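You operate a simulated robot arm through the tools that you are given. There is no shell and no other tool. Be economical: measure what you need, move in short steps, check, and stop when the job is done.

Carry out the task below with a simulated robot arm. There is one attempt and no reset: what you move stays moved.

## Task
Program the blue thermostat to a 25 C floor limit.
Fine: lay it on the setter's pad, switch on, set the limit dial, press SAVE once, switch off, put the thermostat back where it stood. Leave the probe dial at 10 kOHM.

Only the result counts: the job must be done as asked and must still hold three seconds after the hand-in. Knocking over, shifting, dropping, spilling or breaking anything else fails it.

## Robot
A 7-joint arm with a two-finger parallel gripper, fixed in place. Base frame: the origin is at the foot of the arm, x ahead of it, y to its left, z up; the work surface is at about z = 0. Lengths are in mm, angles in degrees, forces in N, time in s.
With the tool pointing down near the work surface it reaches from about 240 to 620 mm from the base axis. Its first joint turns from -66.0 to 66.0 degrees. Payload 2.6 kg.
The tool frame sits at the grasp point between the pads (the TCP): z along the fingers, y along the line on which they close. The tips reach 30 mm beyond it. Largest opening 94 mm; finger width 28, thickness 10; the body of the gripper, 50 by 96 mm, starts 55 mm behind the TCP.
Orientation is that of the tool frame in the base frame, as a unit quaternion [w, x, y, z]. With the fingers straight down and closing along the base's y, the tool's x points along the base's -x, its y along +y and its z along -z.

## Interface
- The arm moves only by the tool play_rows. Its argument "motion" is a list of rows, each a list of 7 numbers: the shift along the base's x, y, z in units of 50 mm (1.0 is 50 mm), then the turn, a rotation vector about the base's x, y, z in units of 4 degrees (1.0 is 4 degrees), then the gripper command, from -1 (shut) to 1 (fully open), values between in proportion. In form: [[x, y, z, ax, ay, az, fingers], ...]. A call has 1 to 12 rows; each row shifts and turns the commanded pose from where the row before left it. A call with a number of a shift or a turn outside -1 to 1 is refused whole. Rows are played at 5 a second. More than 50 mm and 8.6 degrees between two rows, or a gripper value outside its range, and nothing of the call is played. A pose out of reach is approached as far as the arm can. The call stops where the force on the tool passes 40 N (or 10 N more than at its start, if that is more) or the arm is blocked; 0.2 s more then pass. Each finger travels about 72 mm/s and halts on what it meets, pressing with about 24 N; the grip force reading is that of the motor and also rises with nothing between the fingers. The clock runs only during rows and for 0.2 s after the last one: add rows that do not move to give the fingers time. The reply holds the time, the measured pose of the TCP, the force on the tool along the base axes, the opening and the grip force, in the units named above and with some noise, with the torque about the TCP (base axes, N m) and any sound that the robot's microphone picked up.
- Cameras (640 x 400 px; columns grow to the right, rows downward): "scene" is fixed at [39.7, 440.9, 572.9]; the picture's right is [-0.78, -0.63, 0.00], its down [-0.33, 0.41, -0.85] and it looks along [0.54, -0.66, -0.53] (base axes); focal length 267 px, centre (320, 200). "wrist" rides on the gripper at [76, 14, -103] in the tool frame; the picture's right is [-0.18, 0.98, 0.00], its down [-0.75, -0.14, -0.64] and it looks along [-0.63, -0.12, 0.77] (tool axes); focal length 243 px, centre (320, 200). There is no depth. A picture from a camera that has moved, and an enlarged one, comes with that camera's place and axes in the base frame and with its lens. The place of the scene camera against the robot may be out by one fixed shift of up to 12 mm in any direction.
- grab_frame(camera): a new picture of that camera. It takes no simulated time.
- inspect(camera, box): a new picture of the part [left, top, right, bottom] of that camera's present view, enlarged. It takes no simulated time.
- close_job(): hands the job in; it is judged then, once.

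Go step by step. Nothing tells you positions but the pictures and the camera data: compare them with the known pose of the tool, close in by small moves and look again before you grip or let go. The budget is 120 turns and 84 pictures, counting those below and the enlarged ones. Unless the task says otherwise, let go and move clear before handing in, and close with one line.

The tools are called after "Call:" by a JSON object that holds its "op" and its "data". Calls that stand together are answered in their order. play_rows: Moves the arm, as the interface text tells. Its arguments: {"type":"object","properties":{"motion":{"type":"array","items":{"type":"array","items":{"type":"number"}}}},"required":["motion"]} The other tools are called the same way: grab_frame (camera) takes a picture; inspect (camera, box) takes an enlarged picture of a part of a camera's view; close_job () hands the job in.

At the start:

```text
clock: 0.0
eef_pos: [319.1, 152.4, 378.3]
tool_rot: [0.0, 0.0, 1.0, 0.0]
wrist_force: [-1.2, -0.2, -0.1]
ft_torque: [0.0, 0.02, 0.03]
finger_gap: 94.0
grip_force: 0.1
```

scene: 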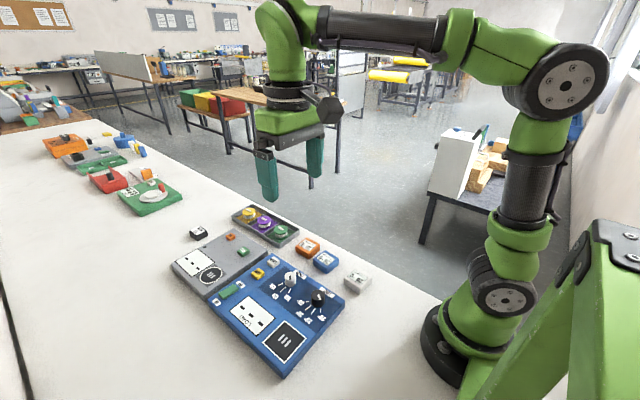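
wrist: 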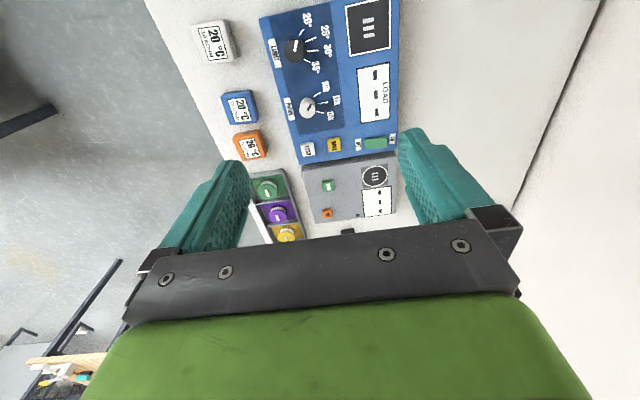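

I see a blue setter panel with two dials and a pad, a grey panel beside it, and three thermostats (white, blue, orange) standing nearby. I'll enlarge the views to read the labels.

Call:
{"op": "inspect", "data": {"camera": "wrist", "box": [180, 0, 420, 150]}}

Call:
{"op": "inspect", "data": {"camera": "scene", "box": [160, 200, 400, 380]}}

Call:
{"op": "inspect", "data": {"camera": "wrist", "box": [240, 120, 420, 240]}}

```text
2.67 times, centred on (300, 75) of wrist
camera zoom: at [242.7, 166.1, 480.8], right [0.18, 0.98, 0.0], down [0.75, -0.14, 0.64], along [0.63, -0.12, -0.77], focal length 647 px, centre (373, 533)
```

zoom: 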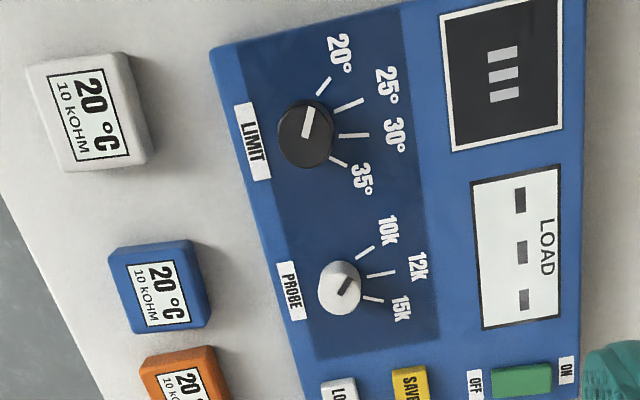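

```text
2.22 times, centred on (280, 290) of scene
camera zoom: at [39.7, 440.9, 572.9], right [-0.78, -0.63, 0.0], down [-0.33, 0.41, -0.85], along [0.54, -0.66, -0.53], focal length 593 px, centre (409, 0)
```

zoom: 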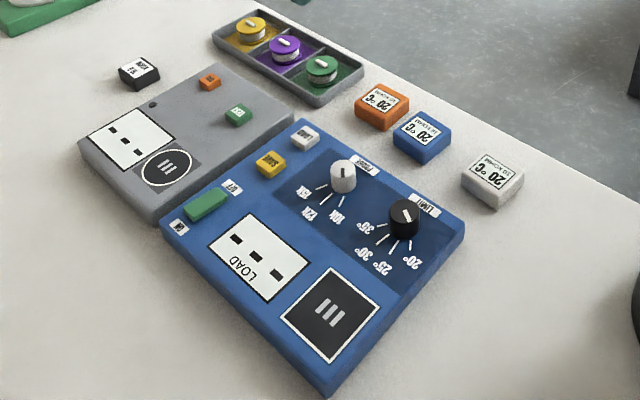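

```text
3.33 times, centred on (330, 180) of wrist
camera zoom: at [242.7, 166.1, 480.8], right [0.18, 0.98, 0.0], down [0.75, -0.14, 0.64], along [0.63, -0.12, -0.77], focal length 809 px, centre (287, 267)
```

zoom: 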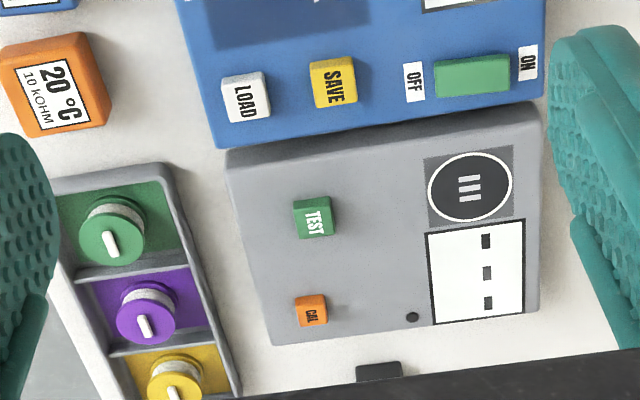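

The black square with the bars looks like the pad. I take the blue thermostat to be near (371,-12), the limit dial near (296,116) and the probe dial near (388,117). I'll go lower and further back for a closer look.

Call:
{"op": "play_rows", "data": {"motion": [[-0.46, 0, -0.8, 0, 0, 0, 1], [-0.46, 0, -0.8, 0, 0, 0, 1], [-0.46, 0, -0.8, 0, 0, 0, 1], [0, 0, 0, 0, 0, 0, 1]]}}

Call:
{"op": "grab_frame", "data": {"camera": "wrist"}}

Call:
{"op": "inspect", "data": {"camera": "wrist", "box": [200, 0, 440, 150]}}

```text
clock: 1.0
eef_pos: [250.7, 150.5, 258.4]
tool_rot: [0.0, -0.001, 1.0, 0.0]
wrist_force: [-0.6, 0.3, 0.3]
ft_torque: [-0.05, -0.01, -0.02]
finger_gap: 94.1
grip_force: 0.1
```

```text
78 pictures are left
camera wrist: at [174.9, 164.5, 361.7], right [0.18, 0.98, 0.0], down [0.75, -0.14, 0.64], along [0.63, -0.12, -0.77], focal length 243 px, centre (320, 200)
```

wrist: 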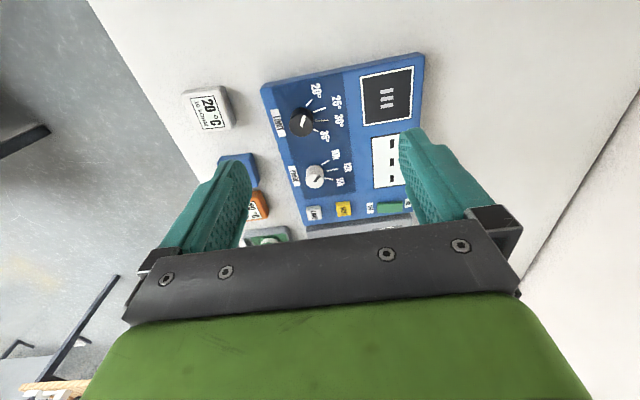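

```text
2.67 times, centred on (320, 75) of wrist
camera zoom: at [174.9, 164.5, 361.7], right [0.18, 0.98, 0.0], down [0.75, -0.14, 0.64], along [0.63, -0.12, -0.77], focal length 647 px, centre (320, 533)
```

zoom: 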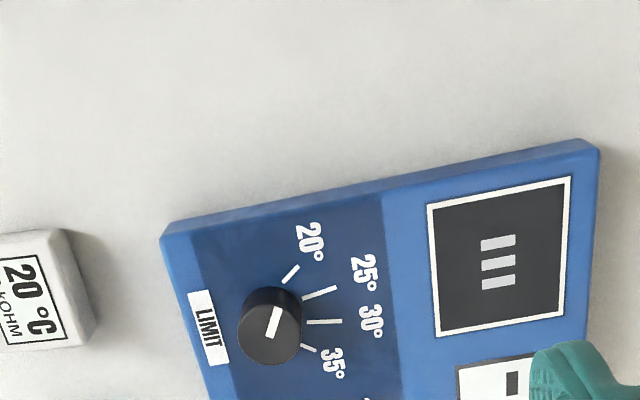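

The knob height comes out at roughly 45 mm from the two views. Next I'll hover over the blue thermostat.

Call:
{"op": "play_rows", "data": {"motion": [[0.6, -0.81, -0.29, 0, 0, 0, 1], [0.6, -0.81, -0.29, 0, 0, 0, 1], [0.6, -0.81, -0.29, 0, 0, 0, 1], [0.6, -0.81, -0.29, 0, 0, 0, 1], [0, 0, 0, 0, 0, 0, 1]]}}

Call:
{"op": "grab_frame", "data": {"camera": "wrist"}}

Call:
{"op": "inspect", "data": {"camera": "wrist", "box": [240, 20, 400, 120]}}

```text
refused: row 1 steps farther than a row can; nothing moved
```

```text
76 pictures are left
camera wrist: at [174.9, 164.5, 361.7], right [0.18, 0.98, 0.0], down [0.75, -0.14, 0.64], along [0.63, -0.12, -0.77], focal length 243 px, centre (320, 200)
```

wrist: 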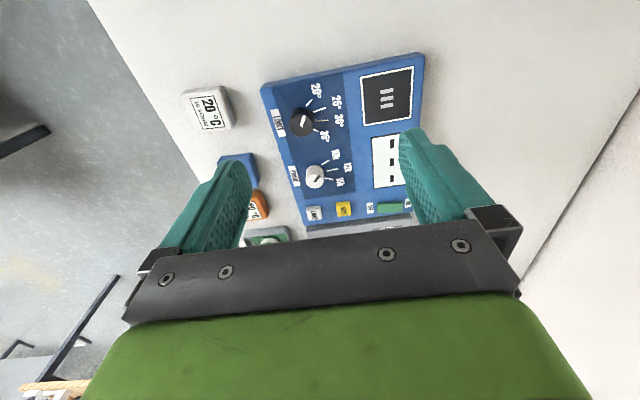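

```text
4.00 times, centred on (320, 70) of wrist
camera zoom: at [174.9, 164.5, 361.7], right [0.18, 0.98, 0.0], down [0.75, -0.14, 0.64], along [0.63, -0.12, -0.77], focal length 970 px, centre (320, 720)
```

zoom: 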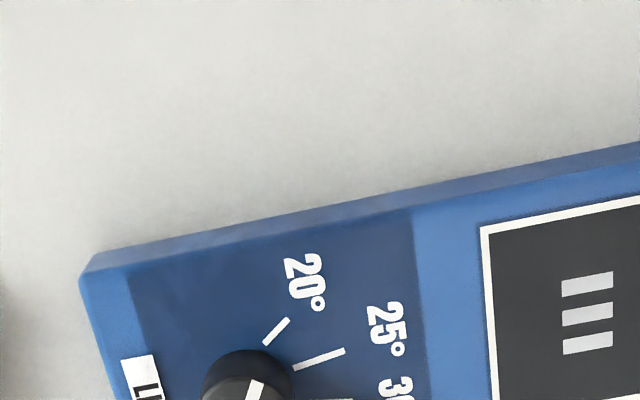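

The move was refused because a row was longer than 50 mm in total. I'll repeat it in smaller steps.

Call:
{"op": "play_rows", "data": {"motion": [[0.48, -0.65, -0.23, 0, 0, 0, 1], [0.48, -0.65, -0.23, 0, 0, 0, 1], [0.48, -0.65, -0.23, 0, 0, 0, 1], [0.48, -0.65, -0.23, 0, 0, 0, 1], [0.48, -0.65, -0.23, 0, 0, 0, 1], [0, 0, 0, 0, 0, 0, 1]]}}

```text
clock: 2.4
eef_pos: [369.7, -10.8, 198.5]
tool_rot: [0.001, -0.001, 1.0, 0.0]
wrist_force: [-0.6, -0.4, 1.2]
ft_torque: [-0.01, 0.03, -0.02]
finger_gap: 94.2
grip_force: 0.1
```

The arm should now be above the blue thermostat, so I'll look.

Call:
{"op": "grab_frame", "data": {"camera": "wrist"}}

Call:
{"op": "inspect", "data": {"camera": "wrist", "box": [240, 20, 400, 120]}}

```text
74 pictures are left
camera wrist: at [293.8, 2.2, 301.9], right [0.18, 0.98, 0.0], down [0.75, -0.14, 0.64], along [0.63, -0.12, -0.77], focal length 243 px, centre (320, 200)
```

wrist: 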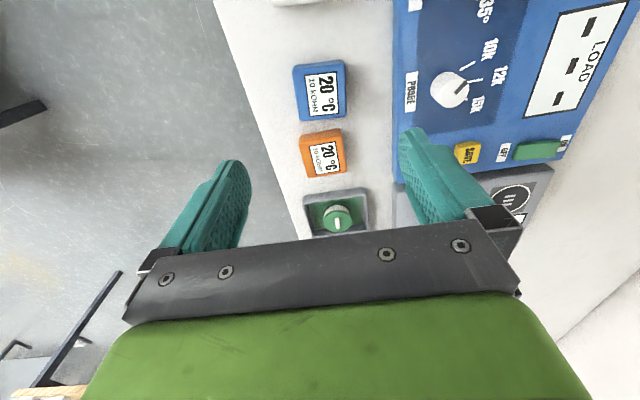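

```text
4.00 times, centred on (320, 70) of wrist
camera zoom: at [293.8, 2.2, 301.9], right [0.18, 0.98, 0.0], down [0.75, -0.14, 0.64], along [0.63, -0.12, -0.77], focal length 970 px, centre (320, 720)
```

zoom: 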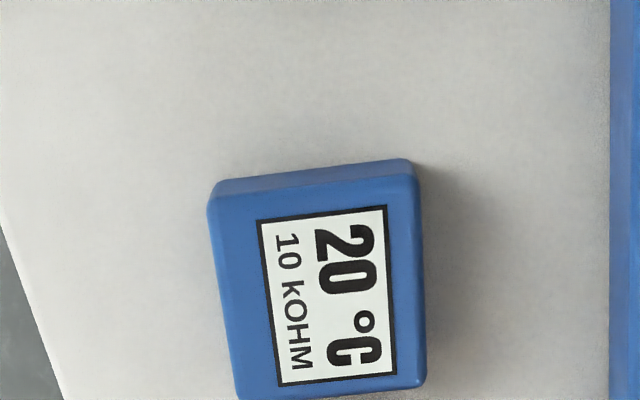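

The blue thermostat is about 54 mm square, centred near (374,-12) and turned by about -5°. I'll align with it and descend partway, then check.

Call:
{"op": "play_rows", "data": {"motion": [[0.09, -0.03, -0.5, 0, 0, -0.6, 1], [0, 0, -0.75, 0, 0, -0.6, 1], [0, 0, -0.75, 0, 0, 0, 1], [0, 0, 0, 0, 0, 0, 1]]}}

Call:
{"op": "grab_frame", "data": {"camera": "wrist"}}

Call:
{"op": "inspect", "data": {"camera": "scene", "box": [220, 180, 400, 300]}}

```text
clock: 3.4
eef_pos: [373.3, -11.1, 99.1]
tool_rot: [0.0, 0.042, 0.999, 0.0]
wrist_force: [-0.8, 0.0, 1.0]
ft_torque: [0.0, 0.03, 0.02]
finger_gap: 94.0
grip_force: 0.0
```

```text
72 pictures are left
camera wrist: at [298.3, 9.1, 202.6], right [0.27, 0.96, 0.0], down [0.74, -0.2, 0.64], along [0.62, -0.17, -0.77], focal length 243 px, centre (320, 200)
```

wrist: 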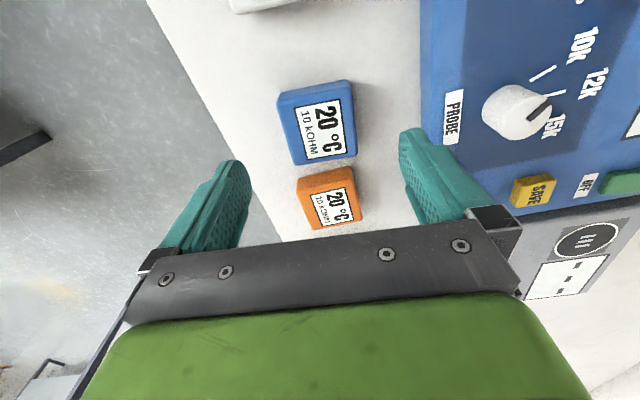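

```text
3.33 times, centred on (310, 240) of scene
camera zoom: at [39.7, 440.9, 572.9], right [-0.78, -0.63, 0.0], down [-0.33, 0.41, -0.85], along [0.54, -0.66, -0.53], focal length 890 px, centre (353, 67)
```

zoom: 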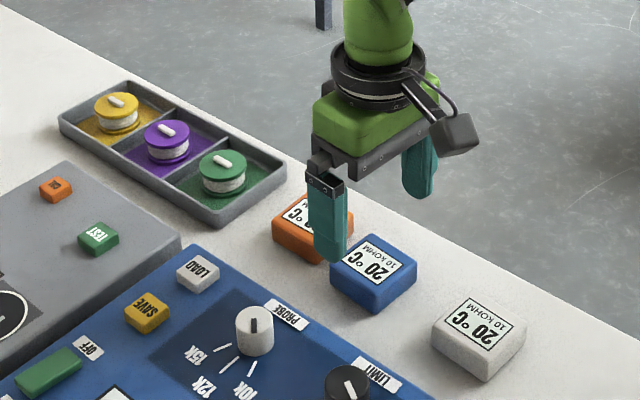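

The alignment looks good to within about 2 mm. I'll descend to grip height.

Call:
{"op": "play_rows", "data": {"motion": [[-0.02, 0, -0.5, 0, 0, 0, 1], [0, 0, -0.5, 0, 0, 0, 1], [0, 0, -0.3, 0, 0, 0, 1], [0, 0, 0, 0, 0, 0, 1]]}}

Call:
{"op": "grab_frame", "data": {"camera": "wrist"}}

Call:
{"op": "inspect", "data": {"camera": "scene", "box": [220, 180, 400, 300]}}

```text
clock: 4.4
eef_pos: [372.1, -10.1, 34.4]
tool_rot: [0.0, 0.042, 0.999, 0.0]
wrist_force: [-0.9, 0.3, -1.4]
ft_torque: [0.0, 0.05, 0.02]
finger_gap: 94.0
grip_force: 0.2
```

```text
70 pictures are left
camera wrist: at [297.8, 9.2, 137.7], right [0.27, 0.96, 0.0], down [0.74, -0.2, 0.64], along [0.62, -0.17, -0.77], focal length 243 px, centre (320, 200)
```

wrist: 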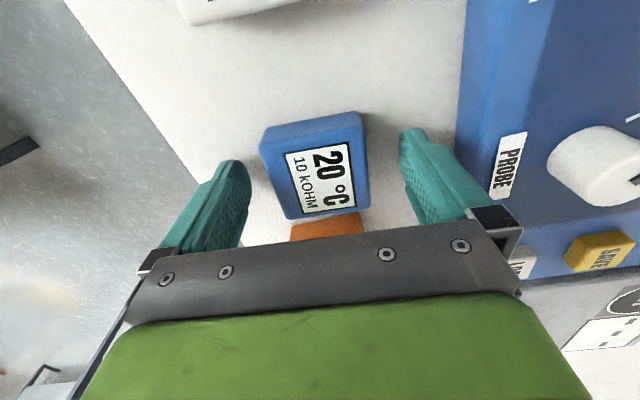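

```text
3.33 times, centred on (310, 240) of scene
camera zoom: at [39.7, 440.9, 572.9], right [-0.78, -0.63, 0.0], down [-0.33, 0.41, -0.85], along [0.54, -0.66, -0.53], focal length 890 px, centre (353, 67)
```

zoom: 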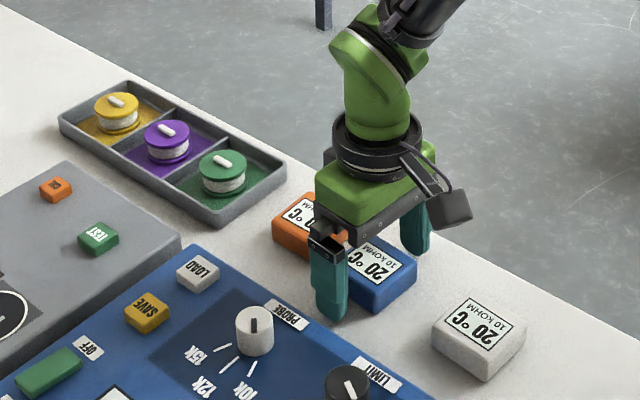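

The gap on the left looks smaller than on the right, so I'll measure it before gripping.

Call:
{"op": "inspect", "data": {"camera": "wrist", "box": [230, 100, 430, 225]}}

```text
3.20 times, centred on (330, 162) of wrist
camera zoom: at [297.8, 9.2, 137.7], right [0.27, 0.96, 0.0], down [0.74, -0.2, 0.64], along [0.62, -0.17, -0.77], focal length 776 px, centre (288, 320)
```

zoom: 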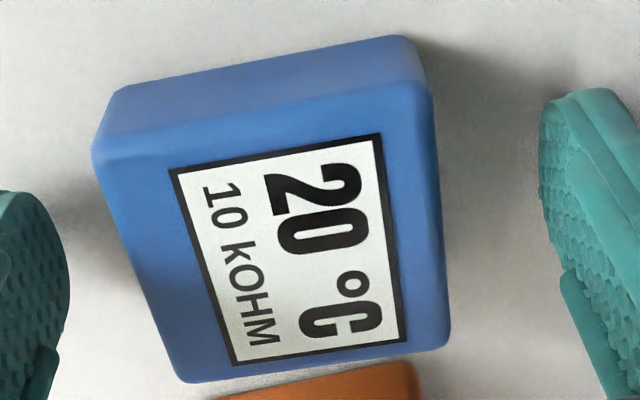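

The thermostat is about 21 mm high and centred near (377,-12.5). I'll make that small correction and grip.

Call:
{"op": "play_rows", "data": {"motion": [[0.08, -0.04, 0, 0, 0, 0, 1], [0, 0, 0, 0, 0, 0, 1]]}}

Call:
{"op": "play_rows", "data": {"motion": [[0, 0, 0, 0, 0, 0, 0.3], [0, 0, 0, 0, 0, 0, 0.3], [0, 0, 0, 0, 0, 0, 0.05], [0, 0, 0, 0, 0, 0, 0.05], [0, 0, 0, 0, 0, 0, 0.05]]}}

Call:
{"op": "play_rows", "data": {"motion": [[0, 0, 0, 0, 0, 0, -0.1], [0, 0, 0, 0, 0, 0, -0.2], [0, 0, 0, 0, 0, 0, -0.4], [0, 0, 0, 0, 0, 0, -0.4]]}}

```text
clock: 5.0
eef_pos: [376.8, -12.4, 33.5]
tool_rot: [-0.001, 0.041, 0.999, 0.001]
wrist_force: [0.3, 0.2, -0.1]
ft_torque: [0.02, -0.01, 0.0]
finger_gap: 94.0
grip_force: 0.0
```

```text
clock: 6.2
eef_pos: [376.5, -13.0, 33.4]
tool_rot: [0.0, 0.042, 0.999, 0.001]
wrist_force: [0.2, 0.5, 0.1]
ft_torque: [0.04, -0.05, -0.01]
finger_gap: 55.4
grip_force: 24.1
```

```text
clock: 7.2
eef_pos: [377.0, -12.6, 34.8]
tool_rot: [0.0, 0.042, 0.999, 0.0]
wrist_force: [-0.2, 0.1, 0.3]
ft_torque: [0.06, 0.05, 0.01]
finger_gap: 55.5
grip_force: 23.8
```

The thermostat is gripped at 55.5 mm, and its return pose is about (377,-12.6,34) with yaw -4.8°. I'll lift it and carry it towards the pad at about (294,232).

Call:
{"op": "play_rows", "data": {"motion": [[0, 0, 0.6, 0, 0, 0, -0.4], [0, 0, 1, 0, 0, 0, -0.4], [0, 0, 1, 0, 0, 0, -0.4], [-0.277, 0.813, 0, 0, 0, 0.6, -0.4], [-0.277, 0.813, 0, 0, 0, 0.6, -0.4], [-0.277, 0.813, 0, 0, 0, 0, -0.4], [-0.277, 0.813, 0, 0, 0, 0, -0.4], [-0.277, 0.813, 0, 0, 0, 0, -0.4], [-0.277, 0.813, 0, 0, 0, 0, -0.4], [0, 0, 0, 0, 0, 0, -0.4]]}}

Call:
{"op": "grab_frame", "data": {"camera": "wrist"}}

Call:
{"op": "grab_frame", "data": {"camera": "scene"}}

```text
clock: 9.4
eef_pos: [295.5, 229.8, 165.7]
tool_rot: [0.0, 0.0, 1.0, 0.001]
wrist_force: [-0.2, -0.1, 0.3]
ft_torque: [0.01, -0.03, 0.01]
finger_gap: 55.2
grip_force: 24.0
```

```text
67 pictures are left
camera wrist: at [219.0, 243.5, 268.5], right [0.18, 0.98, 0.0], down [0.75, -0.14, 0.64], along [0.63, -0.12, -0.77], focal length 243 px, centre (320, 200)
```

wrist: 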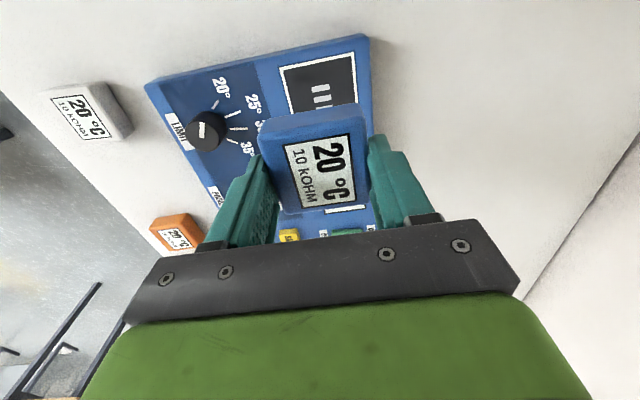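

```text
66 pictures are left
```

scene: 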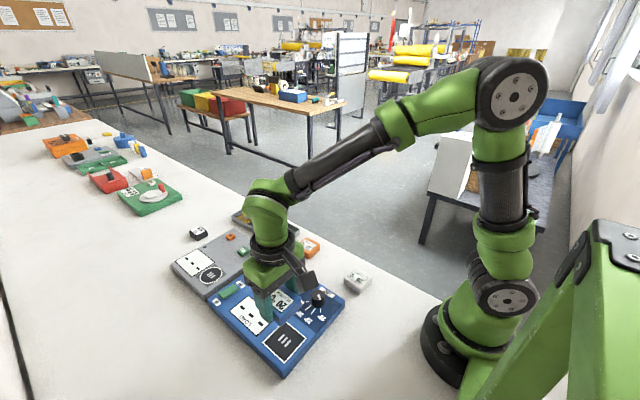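

Call:
{"op": "inspect", "data": {"camera": "wrist", "box": [240, 20, 400, 120]}}

```text
4.00 times, centred on (320, 70) of wrist
camera zoom: at [219.0, 243.5, 268.5], right [0.18, 0.98, 0.0], down [0.75, -0.14, 0.64], along [0.63, -0.12, -0.77], focal length 970 px, centre (320, 720)
```

zoom: 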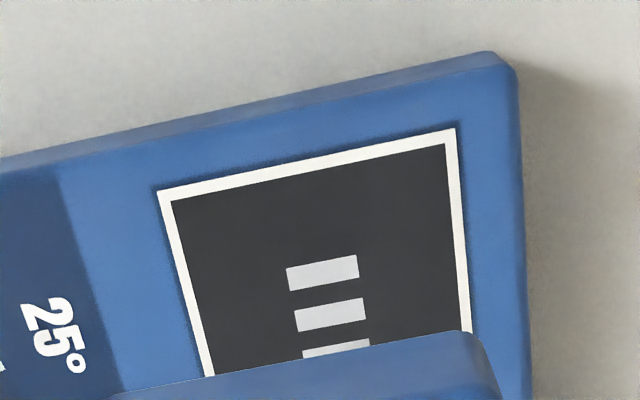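

The pad is a 65 mm square centred near (292.5,231.8) at z of about 30, square to the base. I'll descend to just above it.

Call:
{"op": "play_rows", "data": {"motion": [[-0.055, 0.042, -0.6, 0, 0, 0, -0.4], [0, 0, -0.7, 0, 0, 0, -0.4], [0, 0, -0.52, 0, 0, 0, -0.4], [0, 0, 0, 0, 0, 0, -0.4]]}}

Call:
{"op": "inspect", "data": {"camera": "wrist", "box": [200, 50, 440, 200]}}

Call:
{"op": "inspect", "data": {"camera": "scene", "box": [200, 250, 380, 390]}}

```text
clock: 10.4
eef_pos: [291.2, 232.7, 74.7]
tool_rot: [0.0, 0.0, 1.0, 0.0]
wrist_force: [-0.4, -0.5, -1.0]
ft_torque: [0.0, -0.02, 0.05]
finger_gap: 55.6
grip_force: 23.9
```

```text
2.67 times, centred on (320, 125) of wrist
camera zoom: at [215.1, 246.0, 178.5], right [0.18, 0.98, 0.0], down [0.75, -0.14, 0.64], along [0.63, -0.12, -0.77], focal length 647 px, centre (320, 400)
```

zoom: 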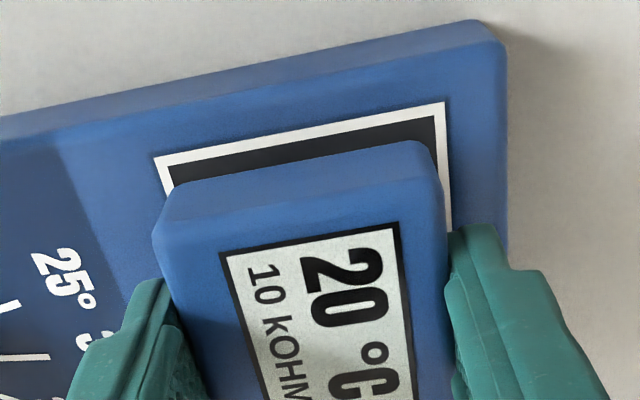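

```text
2.86 times, centred on (290, 320) of scene
camera zoom: at [39.7, 440.9, 572.9], right [-0.78, -0.63, 0.0], down [-0.33, 0.41, -0.85], along [0.54, -0.66, -0.53], focal length 762 px, centre (406, -143)
```

zoom: 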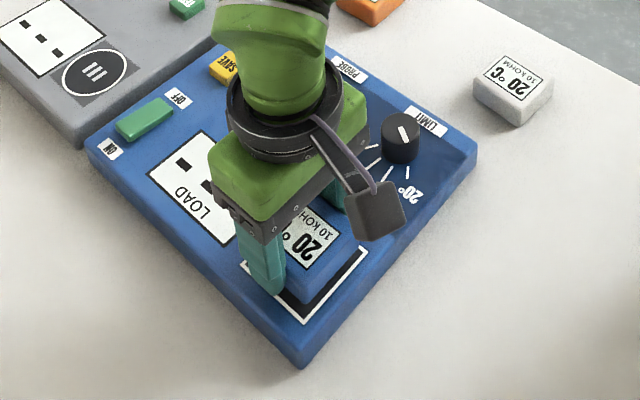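

The thermostat is centred over the pad to within about 1 mm. I'll lower it gently to contact.

Call:
{"op": "play_rows", "data": {"motion": [[0.02, 0, -0.1, 0, 0, 0, -0.4], [0, 0, -0.04, 0, 0, 0, -0.4], [0, 0, 0, 0, 0, 0, -0.4]]}}

Call:
{"op": "play_rows", "data": {"motion": [[0, 0, -0.02, 0, 0, 0, -0.4], [0, 0, -0.02, 0, 0, 0, -0.4], [0, 0, 0, 0, 0, 0, -0.4]]}}

```text
clock: 11.2
eef_pos: [293.3, 232.1, 67.3]
tool_rot: [0.0, 0.0, 1.0, 0.0]
wrist_force: [0.2, -0.2, -1.0]
ft_torque: [0.0, 0.01, -0.03]
finger_gap: 55.5
grip_force: 24.0
```

```text
clock: 12.0
eef_pos: [292.2, 232.7, 65.4]
tool_rot: [0.001, 0.0, 1.0, 0.0]
wrist_force: [0.2, 0.3, -0.8]
ft_torque: [0.01, 0.0, 0.0]
finger_gap: 55.5
grip_force: 24.4
```

Call:
{"op": "play_rows", "data": {"motion": [[0, 0, -0.02, 0, 0, 0, -0.4], [0, 0, 0, 0, 0, 0, -0.4]]}}

Call:
{"op": "play_rows", "data": {"motion": [[0, 0, -0.02, 0, 0, 0, -0.4], [0, 0, 0, 0, 0, 0, -0.4]]}}

Call:
{"op": "inspect", "data": {"camera": "wrist", "box": [200, 50, 440, 200]}}

```text
clock: 12.6
eef_pos: [293.0, 232.7, 64.1]
tool_rot: [0.0, -0.001, 1.0, 0.0]
wrist_force: [-1.0, 0.1, 1.5]
ft_torque: [-0.04, -0.02, 0.0]
finger_gap: 55.2
grip_force: 23.8
```

```text
clock: 13.2
eef_pos: [292.9, 232.3, 64.4]
tool_rot: [0.002, 0.0, 1.0, 0.002]
wrist_force: [-4.9, -5.5, 22.5]
ft_torque: [-0.21, 0.1, -0.02]
finger_gap: 55.4
grip_force: 24.2
```

```text
2.67 times, centred on (320, 125) of wrist
camera zoom: at [216.4, 245.8, 167.1], right [0.18, 0.98, 0.0], down [0.75, -0.14, 0.64], along [0.63, -0.12, -0.77], focal length 647 px, centre (320, 400)
```

zoom: 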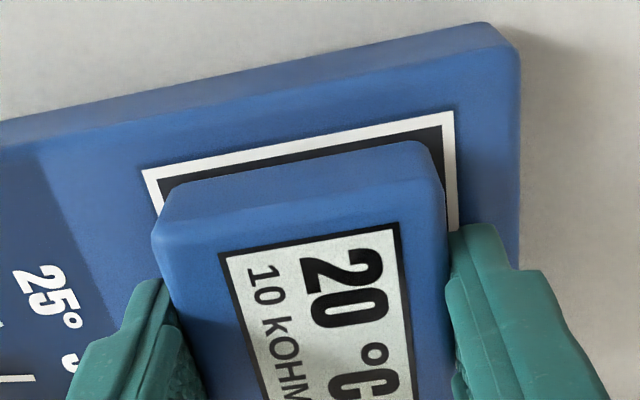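

There is contact at 22 N. I'll ease back 1 mm, release, and rise.

Call:
{"op": "play_rows", "data": {"motion": [[0, 0, 0.015, 0, 0, 0, -0.4], [0, 0, 0, 0, 0, 0, 0.3], [0, 0, 0, 0, 0, 0, 0.7], [0, 0, 0, 0, 0, 0, 0.7], [0, 0, 0.5, 0, 0, 0, 0.7], [0, 0, 0.8, 0, 0, 0, 0.7], [0, 0, 0.8, 0, 0, 0, 0.7], [0, 0, 0.8, 0, 0, 0, 0.7]]}}

Call:
{"op": "grab_frame", "data": {"camera": "wrist"}}

Call:
{"op": "inspect", "data": {"camera": "wrist", "box": [160, 20, 400, 170]}}

```text
clock: 15.0
eef_pos: [291.2, 231.5, 208.5]
tool_rot: [0.0, -0.001, 1.0, 0.0]
wrist_force: [0.0, -0.2, 0.3]
ft_torque: [-0.01, 0.03, -0.01]
finger_gap: 79.8
grip_force: 0.0
```

```text
61 pictures are left
camera wrist: at [214.6, 245.3, 312.4], right [0.18, 0.98, 0.0], down [0.75, -0.14, 0.64], along [0.63, -0.12, -0.77], focal length 243 px, centre (320, 200)
```

wrist: 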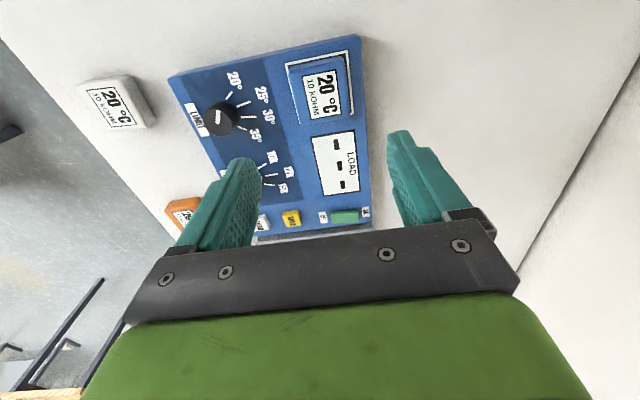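

```text
2.67 times, centred on (280, 95) of wrist
camera zoom: at [214.6, 245.3, 312.4], right [0.18, 0.98, 0.0], down [0.75, -0.14, 0.64], along [0.63, -0.12, -0.77], focal length 647 px, centre (427, 480)
```

zoom: 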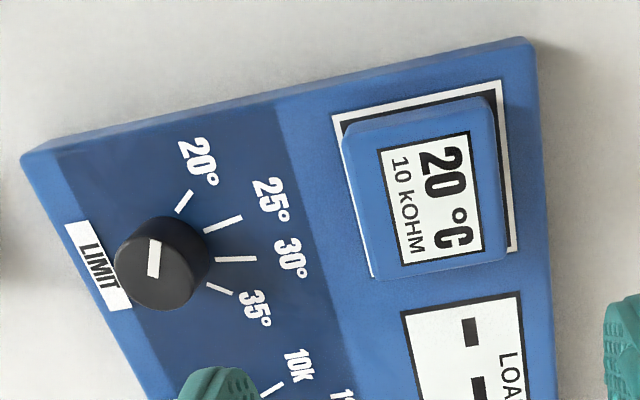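

The thermostat is lying centred on the pad. Now I'll go to the switch and SAVE area for a close look.

Call:
{"op": "play_rows", "data": {"motion": [[0.9, -0.15, 0, 0, 0, 0, 0], [0.9, -0.15, 0, 0, 0, 0, -0.5], [0.9, -0.15, 0, 0, 0, 0, -1], [0.9, -0.15, 0, 0, 0, 0, -1], [0, 0, -0.2, 0, 0, 0, -1]]}}

Call:
{"op": "grab_frame", "data": {"camera": "wrist"}}

Call:
{"op": "inspect", "data": {"camera": "wrist", "box": [240, 20, 440, 145]}}

Call:
{"op": "inspect", "data": {"camera": "scene", "box": [180, 240, 340, 340]}}

```text
clock: 16.2
eef_pos: [472.5, 203.3, 200.3]
tool_rot: [-0.001, 0.001, 1.0, 0.0]
wrist_force: [-0.7, -0.7, -0.4]
ft_torque: [-0.01, 0.0, 0.0]
finger_gap: 0.2
grip_force: 23.8
```

```text
59 pictures are left
camera wrist: at [396.9, 216.6, 303.1], right [0.18, 0.98, 0.0], down [0.75, -0.14, 0.64], along [0.63, -0.12, -0.77], focal length 243 px, centre (320, 200)
```

wrist: 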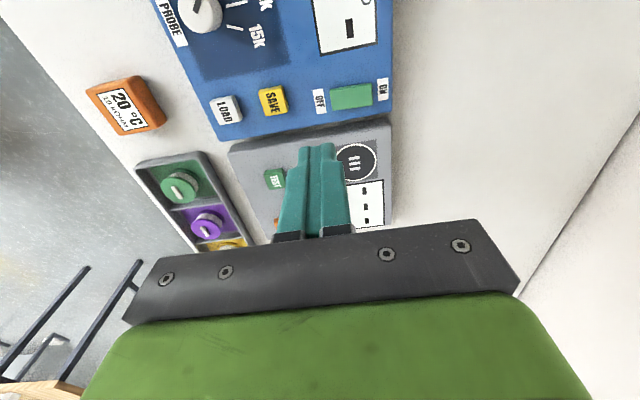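

```text
3.20 times, centred on (340, 82) of wrist
camera zoom: at [396.9, 216.6, 303.1], right [0.18, 0.98, 0.0], down [0.75, -0.14, 0.64], along [0.63, -0.12, -0.77], focal length 776 px, centre (256, 576)
```

zoom: 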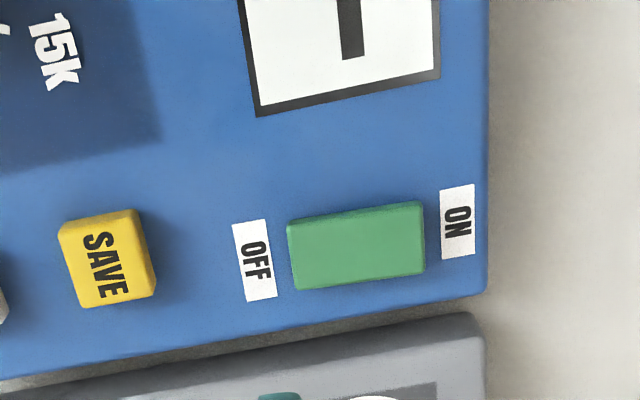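

```text
4.00 times, centred on (260, 290) of scene
camera zoom: at [39.8, 440.9, 572.9], right [-0.78, -0.63, 0.0], down [-0.33, 0.41, -0.85], along [0.54, -0.66, -0.53], focal length 1068 px, centre (560, -160)
```

zoom: 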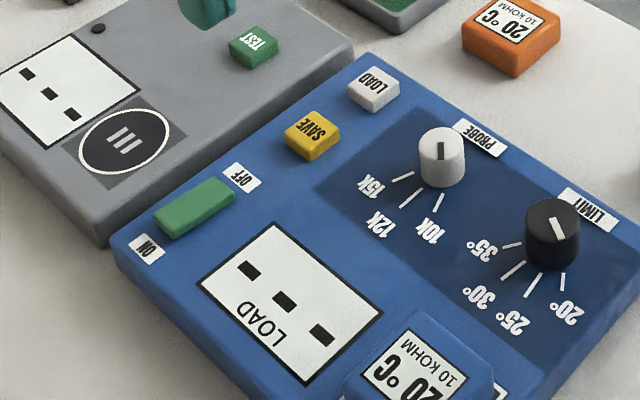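

The rocker spans y of about 212–255 at x≈482, with its ON end at the larger y. SAVE is at about (471,153). I'll position closed fingers above the ON end.

Call:
{"op": "play_rows", "data": {"motion": [[0.19, 0.88, 0, 0, 0, 0, -1], [0, 0, -0.9, 0, 0, 0, -1], [0, 0, -0.9, 0, 0, 0, -1], [0, 0, -0.5, 0, 0, 0, -1], [0, 0, 0, 0, 0, 0, -1]]}}

Call:
{"op": "inspect", "data": {"camera": "wrist", "box": [220, 80, 420, 205]}}

Call:
{"op": "inspect", "data": {"camera": "scene", "box": [160, 220, 340, 340]}}

```text
clock: 17.4
eef_pos: [483.2, 246.9, 83.5]
tool_rot: [0.0, -0.001, 1.0, 0.001]
wrist_force: [0.9, -0.1, 0.3]
ft_torque: [0.05, 0.05, -0.03]
finger_gap: 0.2
grip_force: 23.6
```

```text
3.20 times, centred on (320, 142) of wrist
camera zoom: at [407.0, 259.7, 186.0], right [0.18, 0.98, 0.0], down [0.75, -0.14, 0.64], along [0.63, -0.12, -0.77], focal length 776 px, centre (320, 384)
```

zoom: 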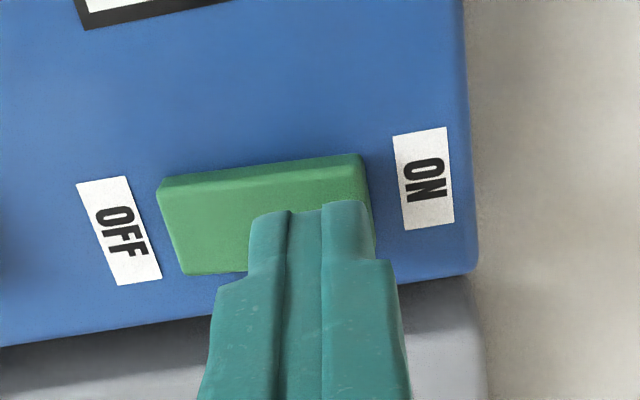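

```text
3.33 times, centred on (250, 280) of scene
camera zoom: at [39.7, 440.9, 572.9], right [-0.78, -0.63, 0.0], down [-0.33, 0.41, -0.85], along [0.54, -0.66, -0.53], focal length 890 px, centre (553, -67)
```

zoom: 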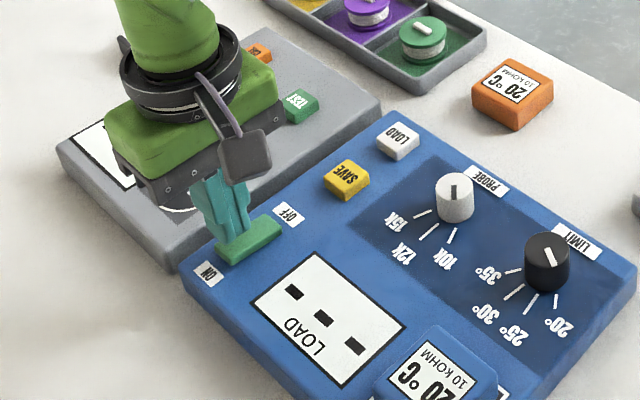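

The tip is over the ON end, which looks raised. I'll press down gently in small steps.

Call:
{"op": "play_rows", "data": {"motion": [[0, 0, -0.1, 0, 0, 0, -1], [0, 0, -0.06, 0, 0, 0, -1], [0, 0, -0.04, 0, 0, 0, -1], [0, 0, -0.04, 0, 0, 0, -1], [0, 0, 0, 0, 0, 0, -1]]}}

```text
clock: 18.6
eef_pos: [482.6, 244.9, 71.7]
tool_rot: [0.0, 0.0, 1.0, 0.0]
wrist_force: [0.6, 0.2, 0.8]
ft_torque: [-0.02, -0.03, -0.05]
finger_gap: 0.1
grip_force: 24.1
```

Call:
{"op": "play_rows", "data": {"motion": [[0, 0.03, -0.03, 0, 0, 0, -1], [0, 0, -0.03, 0, 0, 0, -1], [0, 0, -0.03, 0, 0, 0, -1], [0, 0, 0, 0, 0, 0, -1]]}}

Call:
{"op": "inspect", "data": {"camera": "wrist", "box": [220, 80, 420, 205]}}

```text
clock: 19.6
eef_pos: [482.4, 247.9, 68.8]
tool_rot: [0.002, -0.001, 1.0, 0.0]
wrist_force: [-7.1, -3.8, 18.9]
ft_torque: [-0.3, 0.21, -0.1]
finger_gap: 0.0
grip_force: 24.2
```

```text
3.20 times, centred on (320, 142) of wrist
camera zoom: at [405.8, 261.4, 171.7], right [0.18, 0.98, 0.0], down [0.75, -0.14, 0.64], along [0.63, -0.12, -0.77], focal length 776 px, centre (320, 384)
```

zoom: 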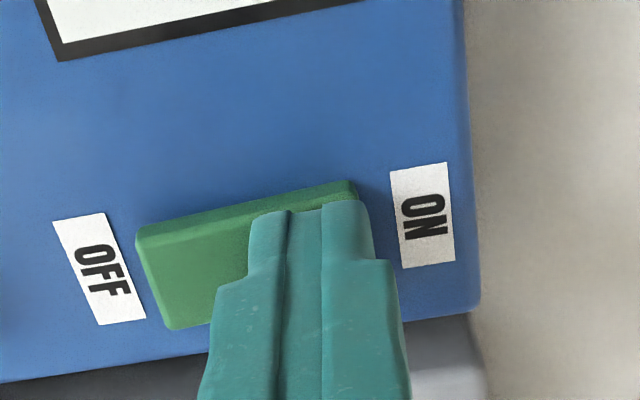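

The rocker seems to have tipped to ON, as the OFF end is now raised. I'll retreat and check the display.

Call:
{"op": "play_rows", "data": {"motion": [[0, 0, 0.4, 0, 0, 0, -1], [0, 0, 0.9, 0, 0, 0, -1], [-0.3, -0.6, 0.6, 0, 0, 0, -1], [-0.6, -0.6, 0.3, 0, 0, 0, -1], [-0.6, -0.6, 0.3, 0, 0, 0, -1], [0, 0, 0, 0, 0, 0, -1]]}}

Call:
{"op": "grab_frame", "data": {"camera": "wrist"}}

Call:
{"op": "inspect", "data": {"camera": "scene", "box": [160, 220, 400, 380]}}

```text
clock: 21.0
eef_pos: [407.2, 157.0, 189.8]
tool_rot: [-0.001, -0.001, 1.0, 0.0]
wrist_force: [-0.6, -0.2, -0.2]
ft_torque: [-0.01, -0.02, -0.02]
finger_gap: 0.2
grip_force: 24.0
```

```text
53 pictures are left
camera wrist: at [331.0, 170.9, 293.0], right [0.18, 0.98, 0.0], down [0.75, -0.14, 0.64], along [0.63, -0.12, -0.77], focal length 243 px, centre (320, 200)
```

wrist: 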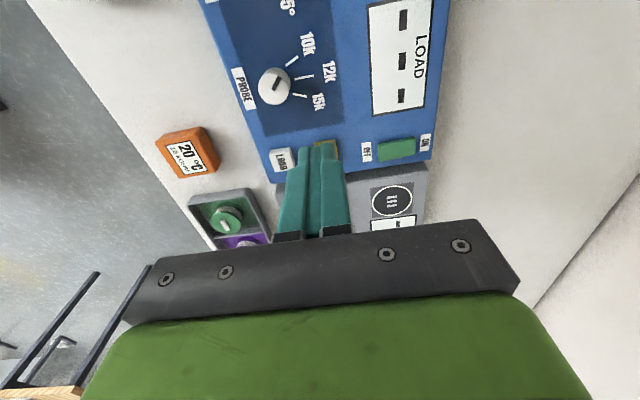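

```text
2.50 times, centred on (280, 300) of scene
camera zoom: at [39.7, 440.8, 572.9], right [-0.78, -0.63, 0.0], down [-0.33, 0.41, -0.85], along [0.54, -0.66, -0.53], focal length 667 px, centre (420, -50)
```

zoom: 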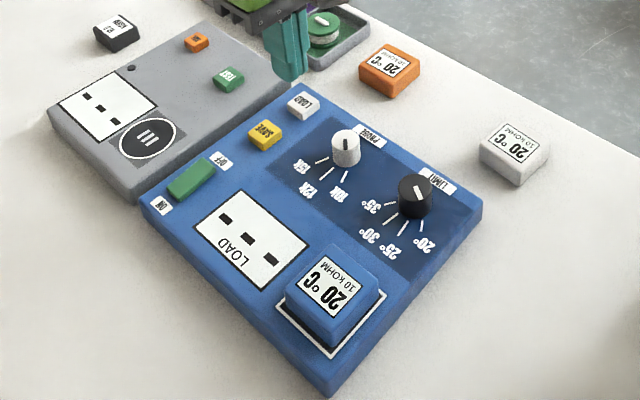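

Call:
{"op": "inspect", "data": {"camera": "wrist", "box": [340, 100, 460, 175]}}

Call:
{"op": "inspect", "data": {"camera": "scene", "box": [200, 260, 300, 340]}}

```text
5.33 times, centred on (400, 138) of wrist
camera zoom: at [331.0, 170.9, 293.0], right [0.18, 0.98, 0.0], down [0.75, -0.14, 0.64], along [0.63, -0.12, -0.77], focal length 1294 px, centre (-107, 533)
```

zoom: 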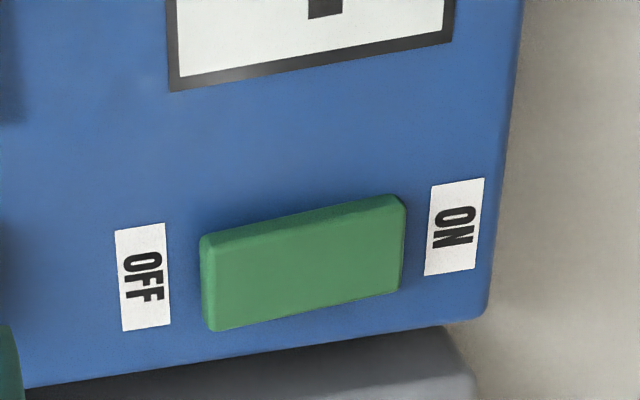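

```text
5.00 times, centred on (250, 300) of scene
camera zoom: at [39.7, 440.8, 572.9], right [-0.78, -0.63, 0.0], down [-0.33, 0.41, -0.85], along [0.54, -0.66, -0.53], focal length 1334 px, centre (670, -300)
```

zoom: 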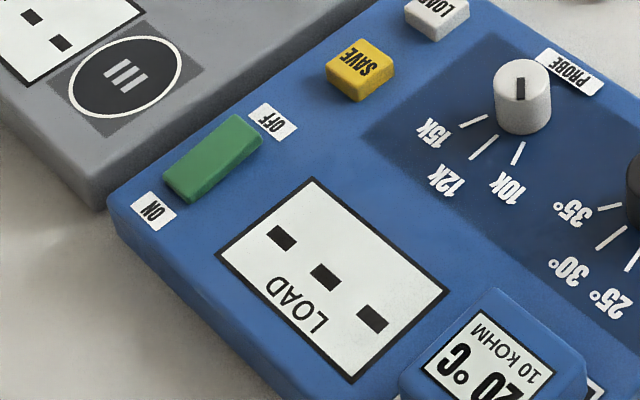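

The rocker is now at ON. The display face is unchanged and may simply be printed. Next I'll hover over the limit dial.

Call:
{"op": "play_rows", "data": {"motion": [[-0.74, -0.27, 0, 0, 0, 0, -0.5], [-0.74, -0.27, 0, 0, 0, 0, 0], [-0.74, -0.27, 0, 0, 0, 0, 0.3], [0, 0, -0.5, 0, 0, 0, 0.3], [0, 0, 0, 0, 0, 0, 0.3]]}}

Call:
{"op": "inspect", "data": {"camera": "wrist", "box": [200, 20, 440, 170]}}

Call:
{"op": "inspect", "data": {"camera": "wrist", "box": [270, 60, 382, 130]}}

```text
clock: 22.2
eef_pos: [297.0, 119.0, 167.4]
tool_rot: [0.0, 0.0, 1.0, 0.0]
wrist_force: [-0.5, -0.3, -0.1]
ft_torque: [0.01, -0.01, -0.01]
finger_gap: 61.2
grip_force: 0.0
```

```text
2.67 times, centred on (320, 95) of wrist
camera zoom: at [219.8, 132.5, 270.9], right [0.18, 0.98, 0.0], down [0.75, -0.14, 0.64], along [0.63, -0.12, -0.77], focal length 647 px, centre (320, 480)
```

zoom: 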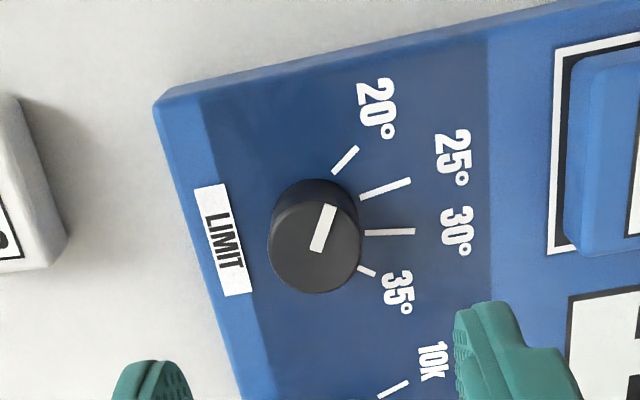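

```text
5.71 times, centred on (326, 95) of wrist
camera zoom: at [219.8, 132.5, 270.9], right [0.18, 0.98, 0.0], down [0.75, -0.14, 0.64], along [0.63, -0.12, -0.77], focal length 1386 px, centre (286, 800)
```

zoom: 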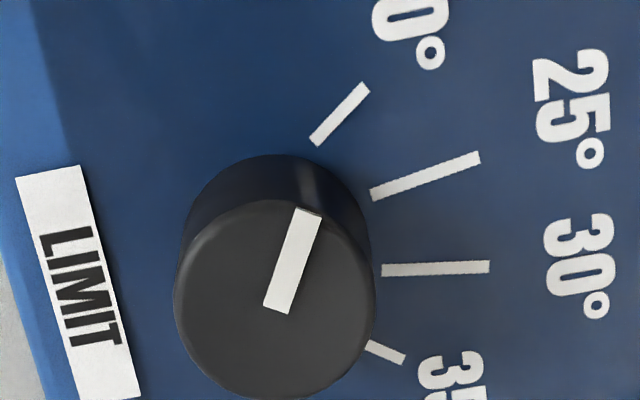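

The limit dial's axis is near (298,115.5), about 31 mm in diameter with its top at z of about 54. Its pointer is at about 149°, which is 20°. The 25 tick is at about 109–111°, so the turn needed is about -39°. I'll lower part of the way.

Call:
{"op": "play_rows", "data": {"motion": [[0.02, -0.07, -0.8, 0, 0, 0, 0.3], [0, 0, -0.7, 0, 0, 0, 0.3], [0, 0, 0, 0, 0, 0, 0.3]]}}

Call:
{"op": "inspect", "data": {"camera": "wrist", "box": [200, 80, 440, 230]}}

```text
clock: 23.0
eef_pos: [295.9, 116.0, 92.0]
tool_rot: [0.0, 0.0, 1.0, 0.0]
wrist_force: [0.1, 0.0, 0.5]
ft_torque: [-0.04, -0.02, 0.0]
finger_gap: 61.3
grip_force: 0.1
```

```text
2.67 times, centred on (320, 155) of wrist
camera zoom: at [220.1, 128.9, 195.8], right [0.18, 0.98, 0.0], down [0.75, -0.14, 0.64], along [0.63, -0.12, -0.77], focal length 647 px, centre (320, 320)
```

zoom: 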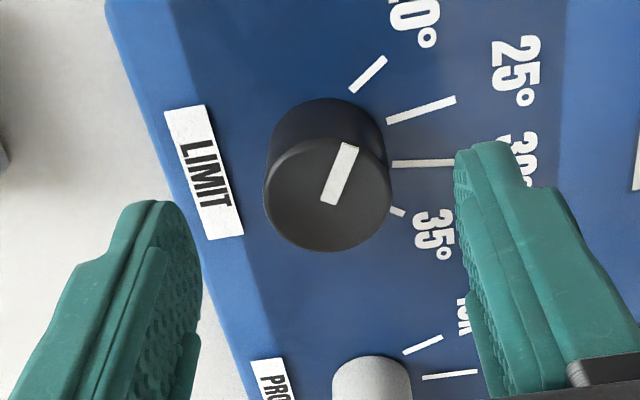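

Centre confirmed at (297.7,115.8). I'll correct slightly, lower around the knob, and close.

Call:
{"op": "play_rows", "data": {"motion": [[0.032, 0.015, -0.25, 0, 0, 0, 0.3], [0, 0, -0.25, 0, 0, 0, 0.3], [0, 0, 0, 0, 0, 0, 0.3]]}}

Call:
{"op": "play_rows", "data": {"motion": [[0, 0, 0, 0, 0, 0, 0], [0, 0, 0, 0, 0, 0, -0.2], [0, 0, 0, 0, 0, 0, -0.4], [0, 0, 0, 0, 0, 0, -0.5], [0, 0, 0, 0, 0, 0, -0.5]]}}

Call:
{"op": "inspect", "data": {"camera": "wrist", "box": [200, 80, 440, 230]}}

```text
clock: 23.8
eef_pos: [299.1, 115.0, 67.5]
tool_rot: [0.0, 0.0, 1.0, 0.0]
wrist_force: [-0.8, 0.3, 0.1]
ft_torque: [0.0, -0.03, 0.0]
finger_gap: 61.1
grip_force: 0.0
```

```text
clock: 25.0
eef_pos: [298.6, 118.2, 67.6]
tool_rot: [0.001, -0.002, 1.0, 0.0]
wrist_force: [0.3, 19.3, -7.0]
ft_torque: [0.32, -0.18, -0.02]
finger_gap: 31.3
grip_force: 45.0
```

```text
2.67 times, centred on (320, 155) of wrist
camera zoom: at [222.5, 130.0, 171.2], right [0.18, 0.98, 0.0], down [0.75, -0.14, 0.64], along [0.63, -0.11, -0.77], focal length 647 px, centre (320, 320)
```

zoom: 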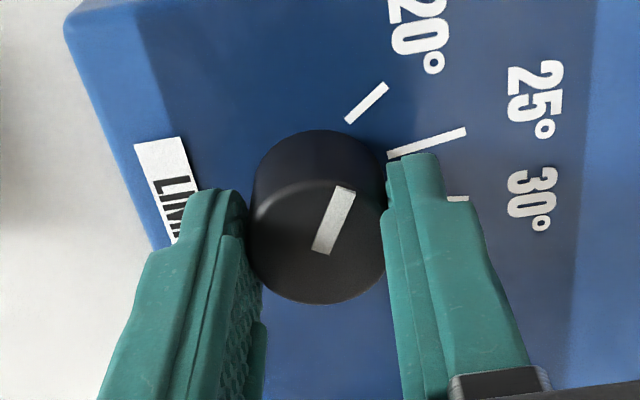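

A side force of 19 N means the true knob centre is a little further in +y. I'll relieve it before turning.

Call:
{"op": "play_rows", "data": {"motion": [[0, 0.03, 0.0, 0, 0, 0, -0.5], [0, 0, 0, 0, 0, 0, -0.5]]}}

```text
clock: 25.6
eef_pos: [298.7, 117.6, 68.7]
tool_rot: [0.0, 0.0, 1.0, 0.0]
wrist_force: [-4.7, 13.3, 5.0]
ft_torque: [0.41, -0.77, -0.02]
finger_gap: 31.5
grip_force: 44.9
```

Call:
{"op": "play_rows", "data": {"motion": [[0, 0.03, 0.0, 0, 0, 0, -0.35], [0, 0, 0, 0, 0, 0, -0.35]]}}

```text
clock: 26.2
eef_pos: [298.8, 116.2, 66.4]
tool_rot: [0.0, 0.0, 1.0, -0.002]
wrist_force: [-0.8, -0.6, 0.3]
ft_torque: [0.13, 0.04, 0.02]
finger_gap: 31.7
grip_force: 12.3
```

The side force is gone. Now I'll turn clockwise in stages, starting with about -20°.

Call:
{"op": "play_rows", "data": {"motion": [[0, 0, 0, 0, 0, 0, -0.4], [0, 0, 0, 0, 0, -1, -0.4], [0, 0, 0, 0, 0, -1, -0.4], [0, 0, 0, 0, 0, -1, -0.4], [0, 0, 0, 0, 0, -1, -0.4], [0, 0, 0, 0, 0, -1, -0.4], [0, 0, 0, 0, 0, 0, -0.4]]}}

Call:
{"op": "inspect", "data": {"camera": "wrist", "box": [200, 80, 440, 230]}}

```text
clock: 27.8
eef_pos: [298.3, 116.5, 66.8]
tool_rot: [0.001, 0.175, 0.985, -0.001]
wrist_force: [-6.8, -14.3, 24.7]
ft_torque: [-0.46, -0.42, 0.0]
finger_gap: 31.6
grip_force: 45.0
```

```text
2.67 times, centred on (320, 155) of wrist
camera zoom: at [232.0, 155.6, 170.2], right [0.51, 0.86, 0.0], down [0.66, -0.39, 0.64], along [0.55, -0.33, -0.77], focal length 647 px, centre (320, 320)
```

zoom: 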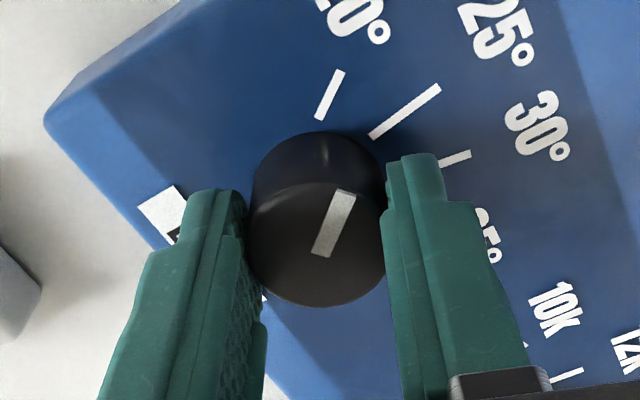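

The pointer turns with the gripper. I'll relieve the side force slightly and finish the turn.

Call:
{"op": "play_rows", "data": {"motion": [[0, -0.03, 0.02, 0, 0, 0, -0.38], [0, 0, 0, 0, 0, -1, -0.38], [0, 0, 0, 0, 0, -1, -0.38], [0, 0, 0, 0, 0, -1, -0.38], [0, 0, 0, 0, 0, -1, -0.38], [0, 0, 0, 0, 0, -0.75, -0.38], [0, 0, 0, 0, 0, 0, -0.38]]}}

Call:
{"op": "inspect", "data": {"camera": "wrist", "box": [200, 80, 440, 230]}}

```text
clock: 29.6
eef_pos: [297.8, 116.9, 67.8]
tool_rot: [0.001, 0.332, 0.943, 0.002]
wrist_force: [3.3, 1.5, -2.9]
ft_torque: [0.1, 0.49, 0.03]
finger_gap: 31.0
grip_force: 44.8
stopped in row 7: the force on the tool passed its limit at 40 N (the readings are from after the stop); the commanded pose is now the measured one
```

```text
2.67 times, centred on (320, 155) of wrist
camera zoom: at [247.9, 174.7, 171.2], right [0.76, 0.65, 0.0], down [0.5, -0.58, 0.64], along [0.42, -0.49, -0.77], focal length 647 px, centre (320, 320)
```

zoom: 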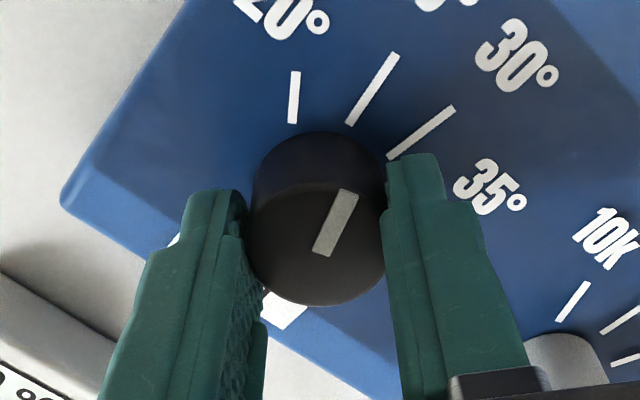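

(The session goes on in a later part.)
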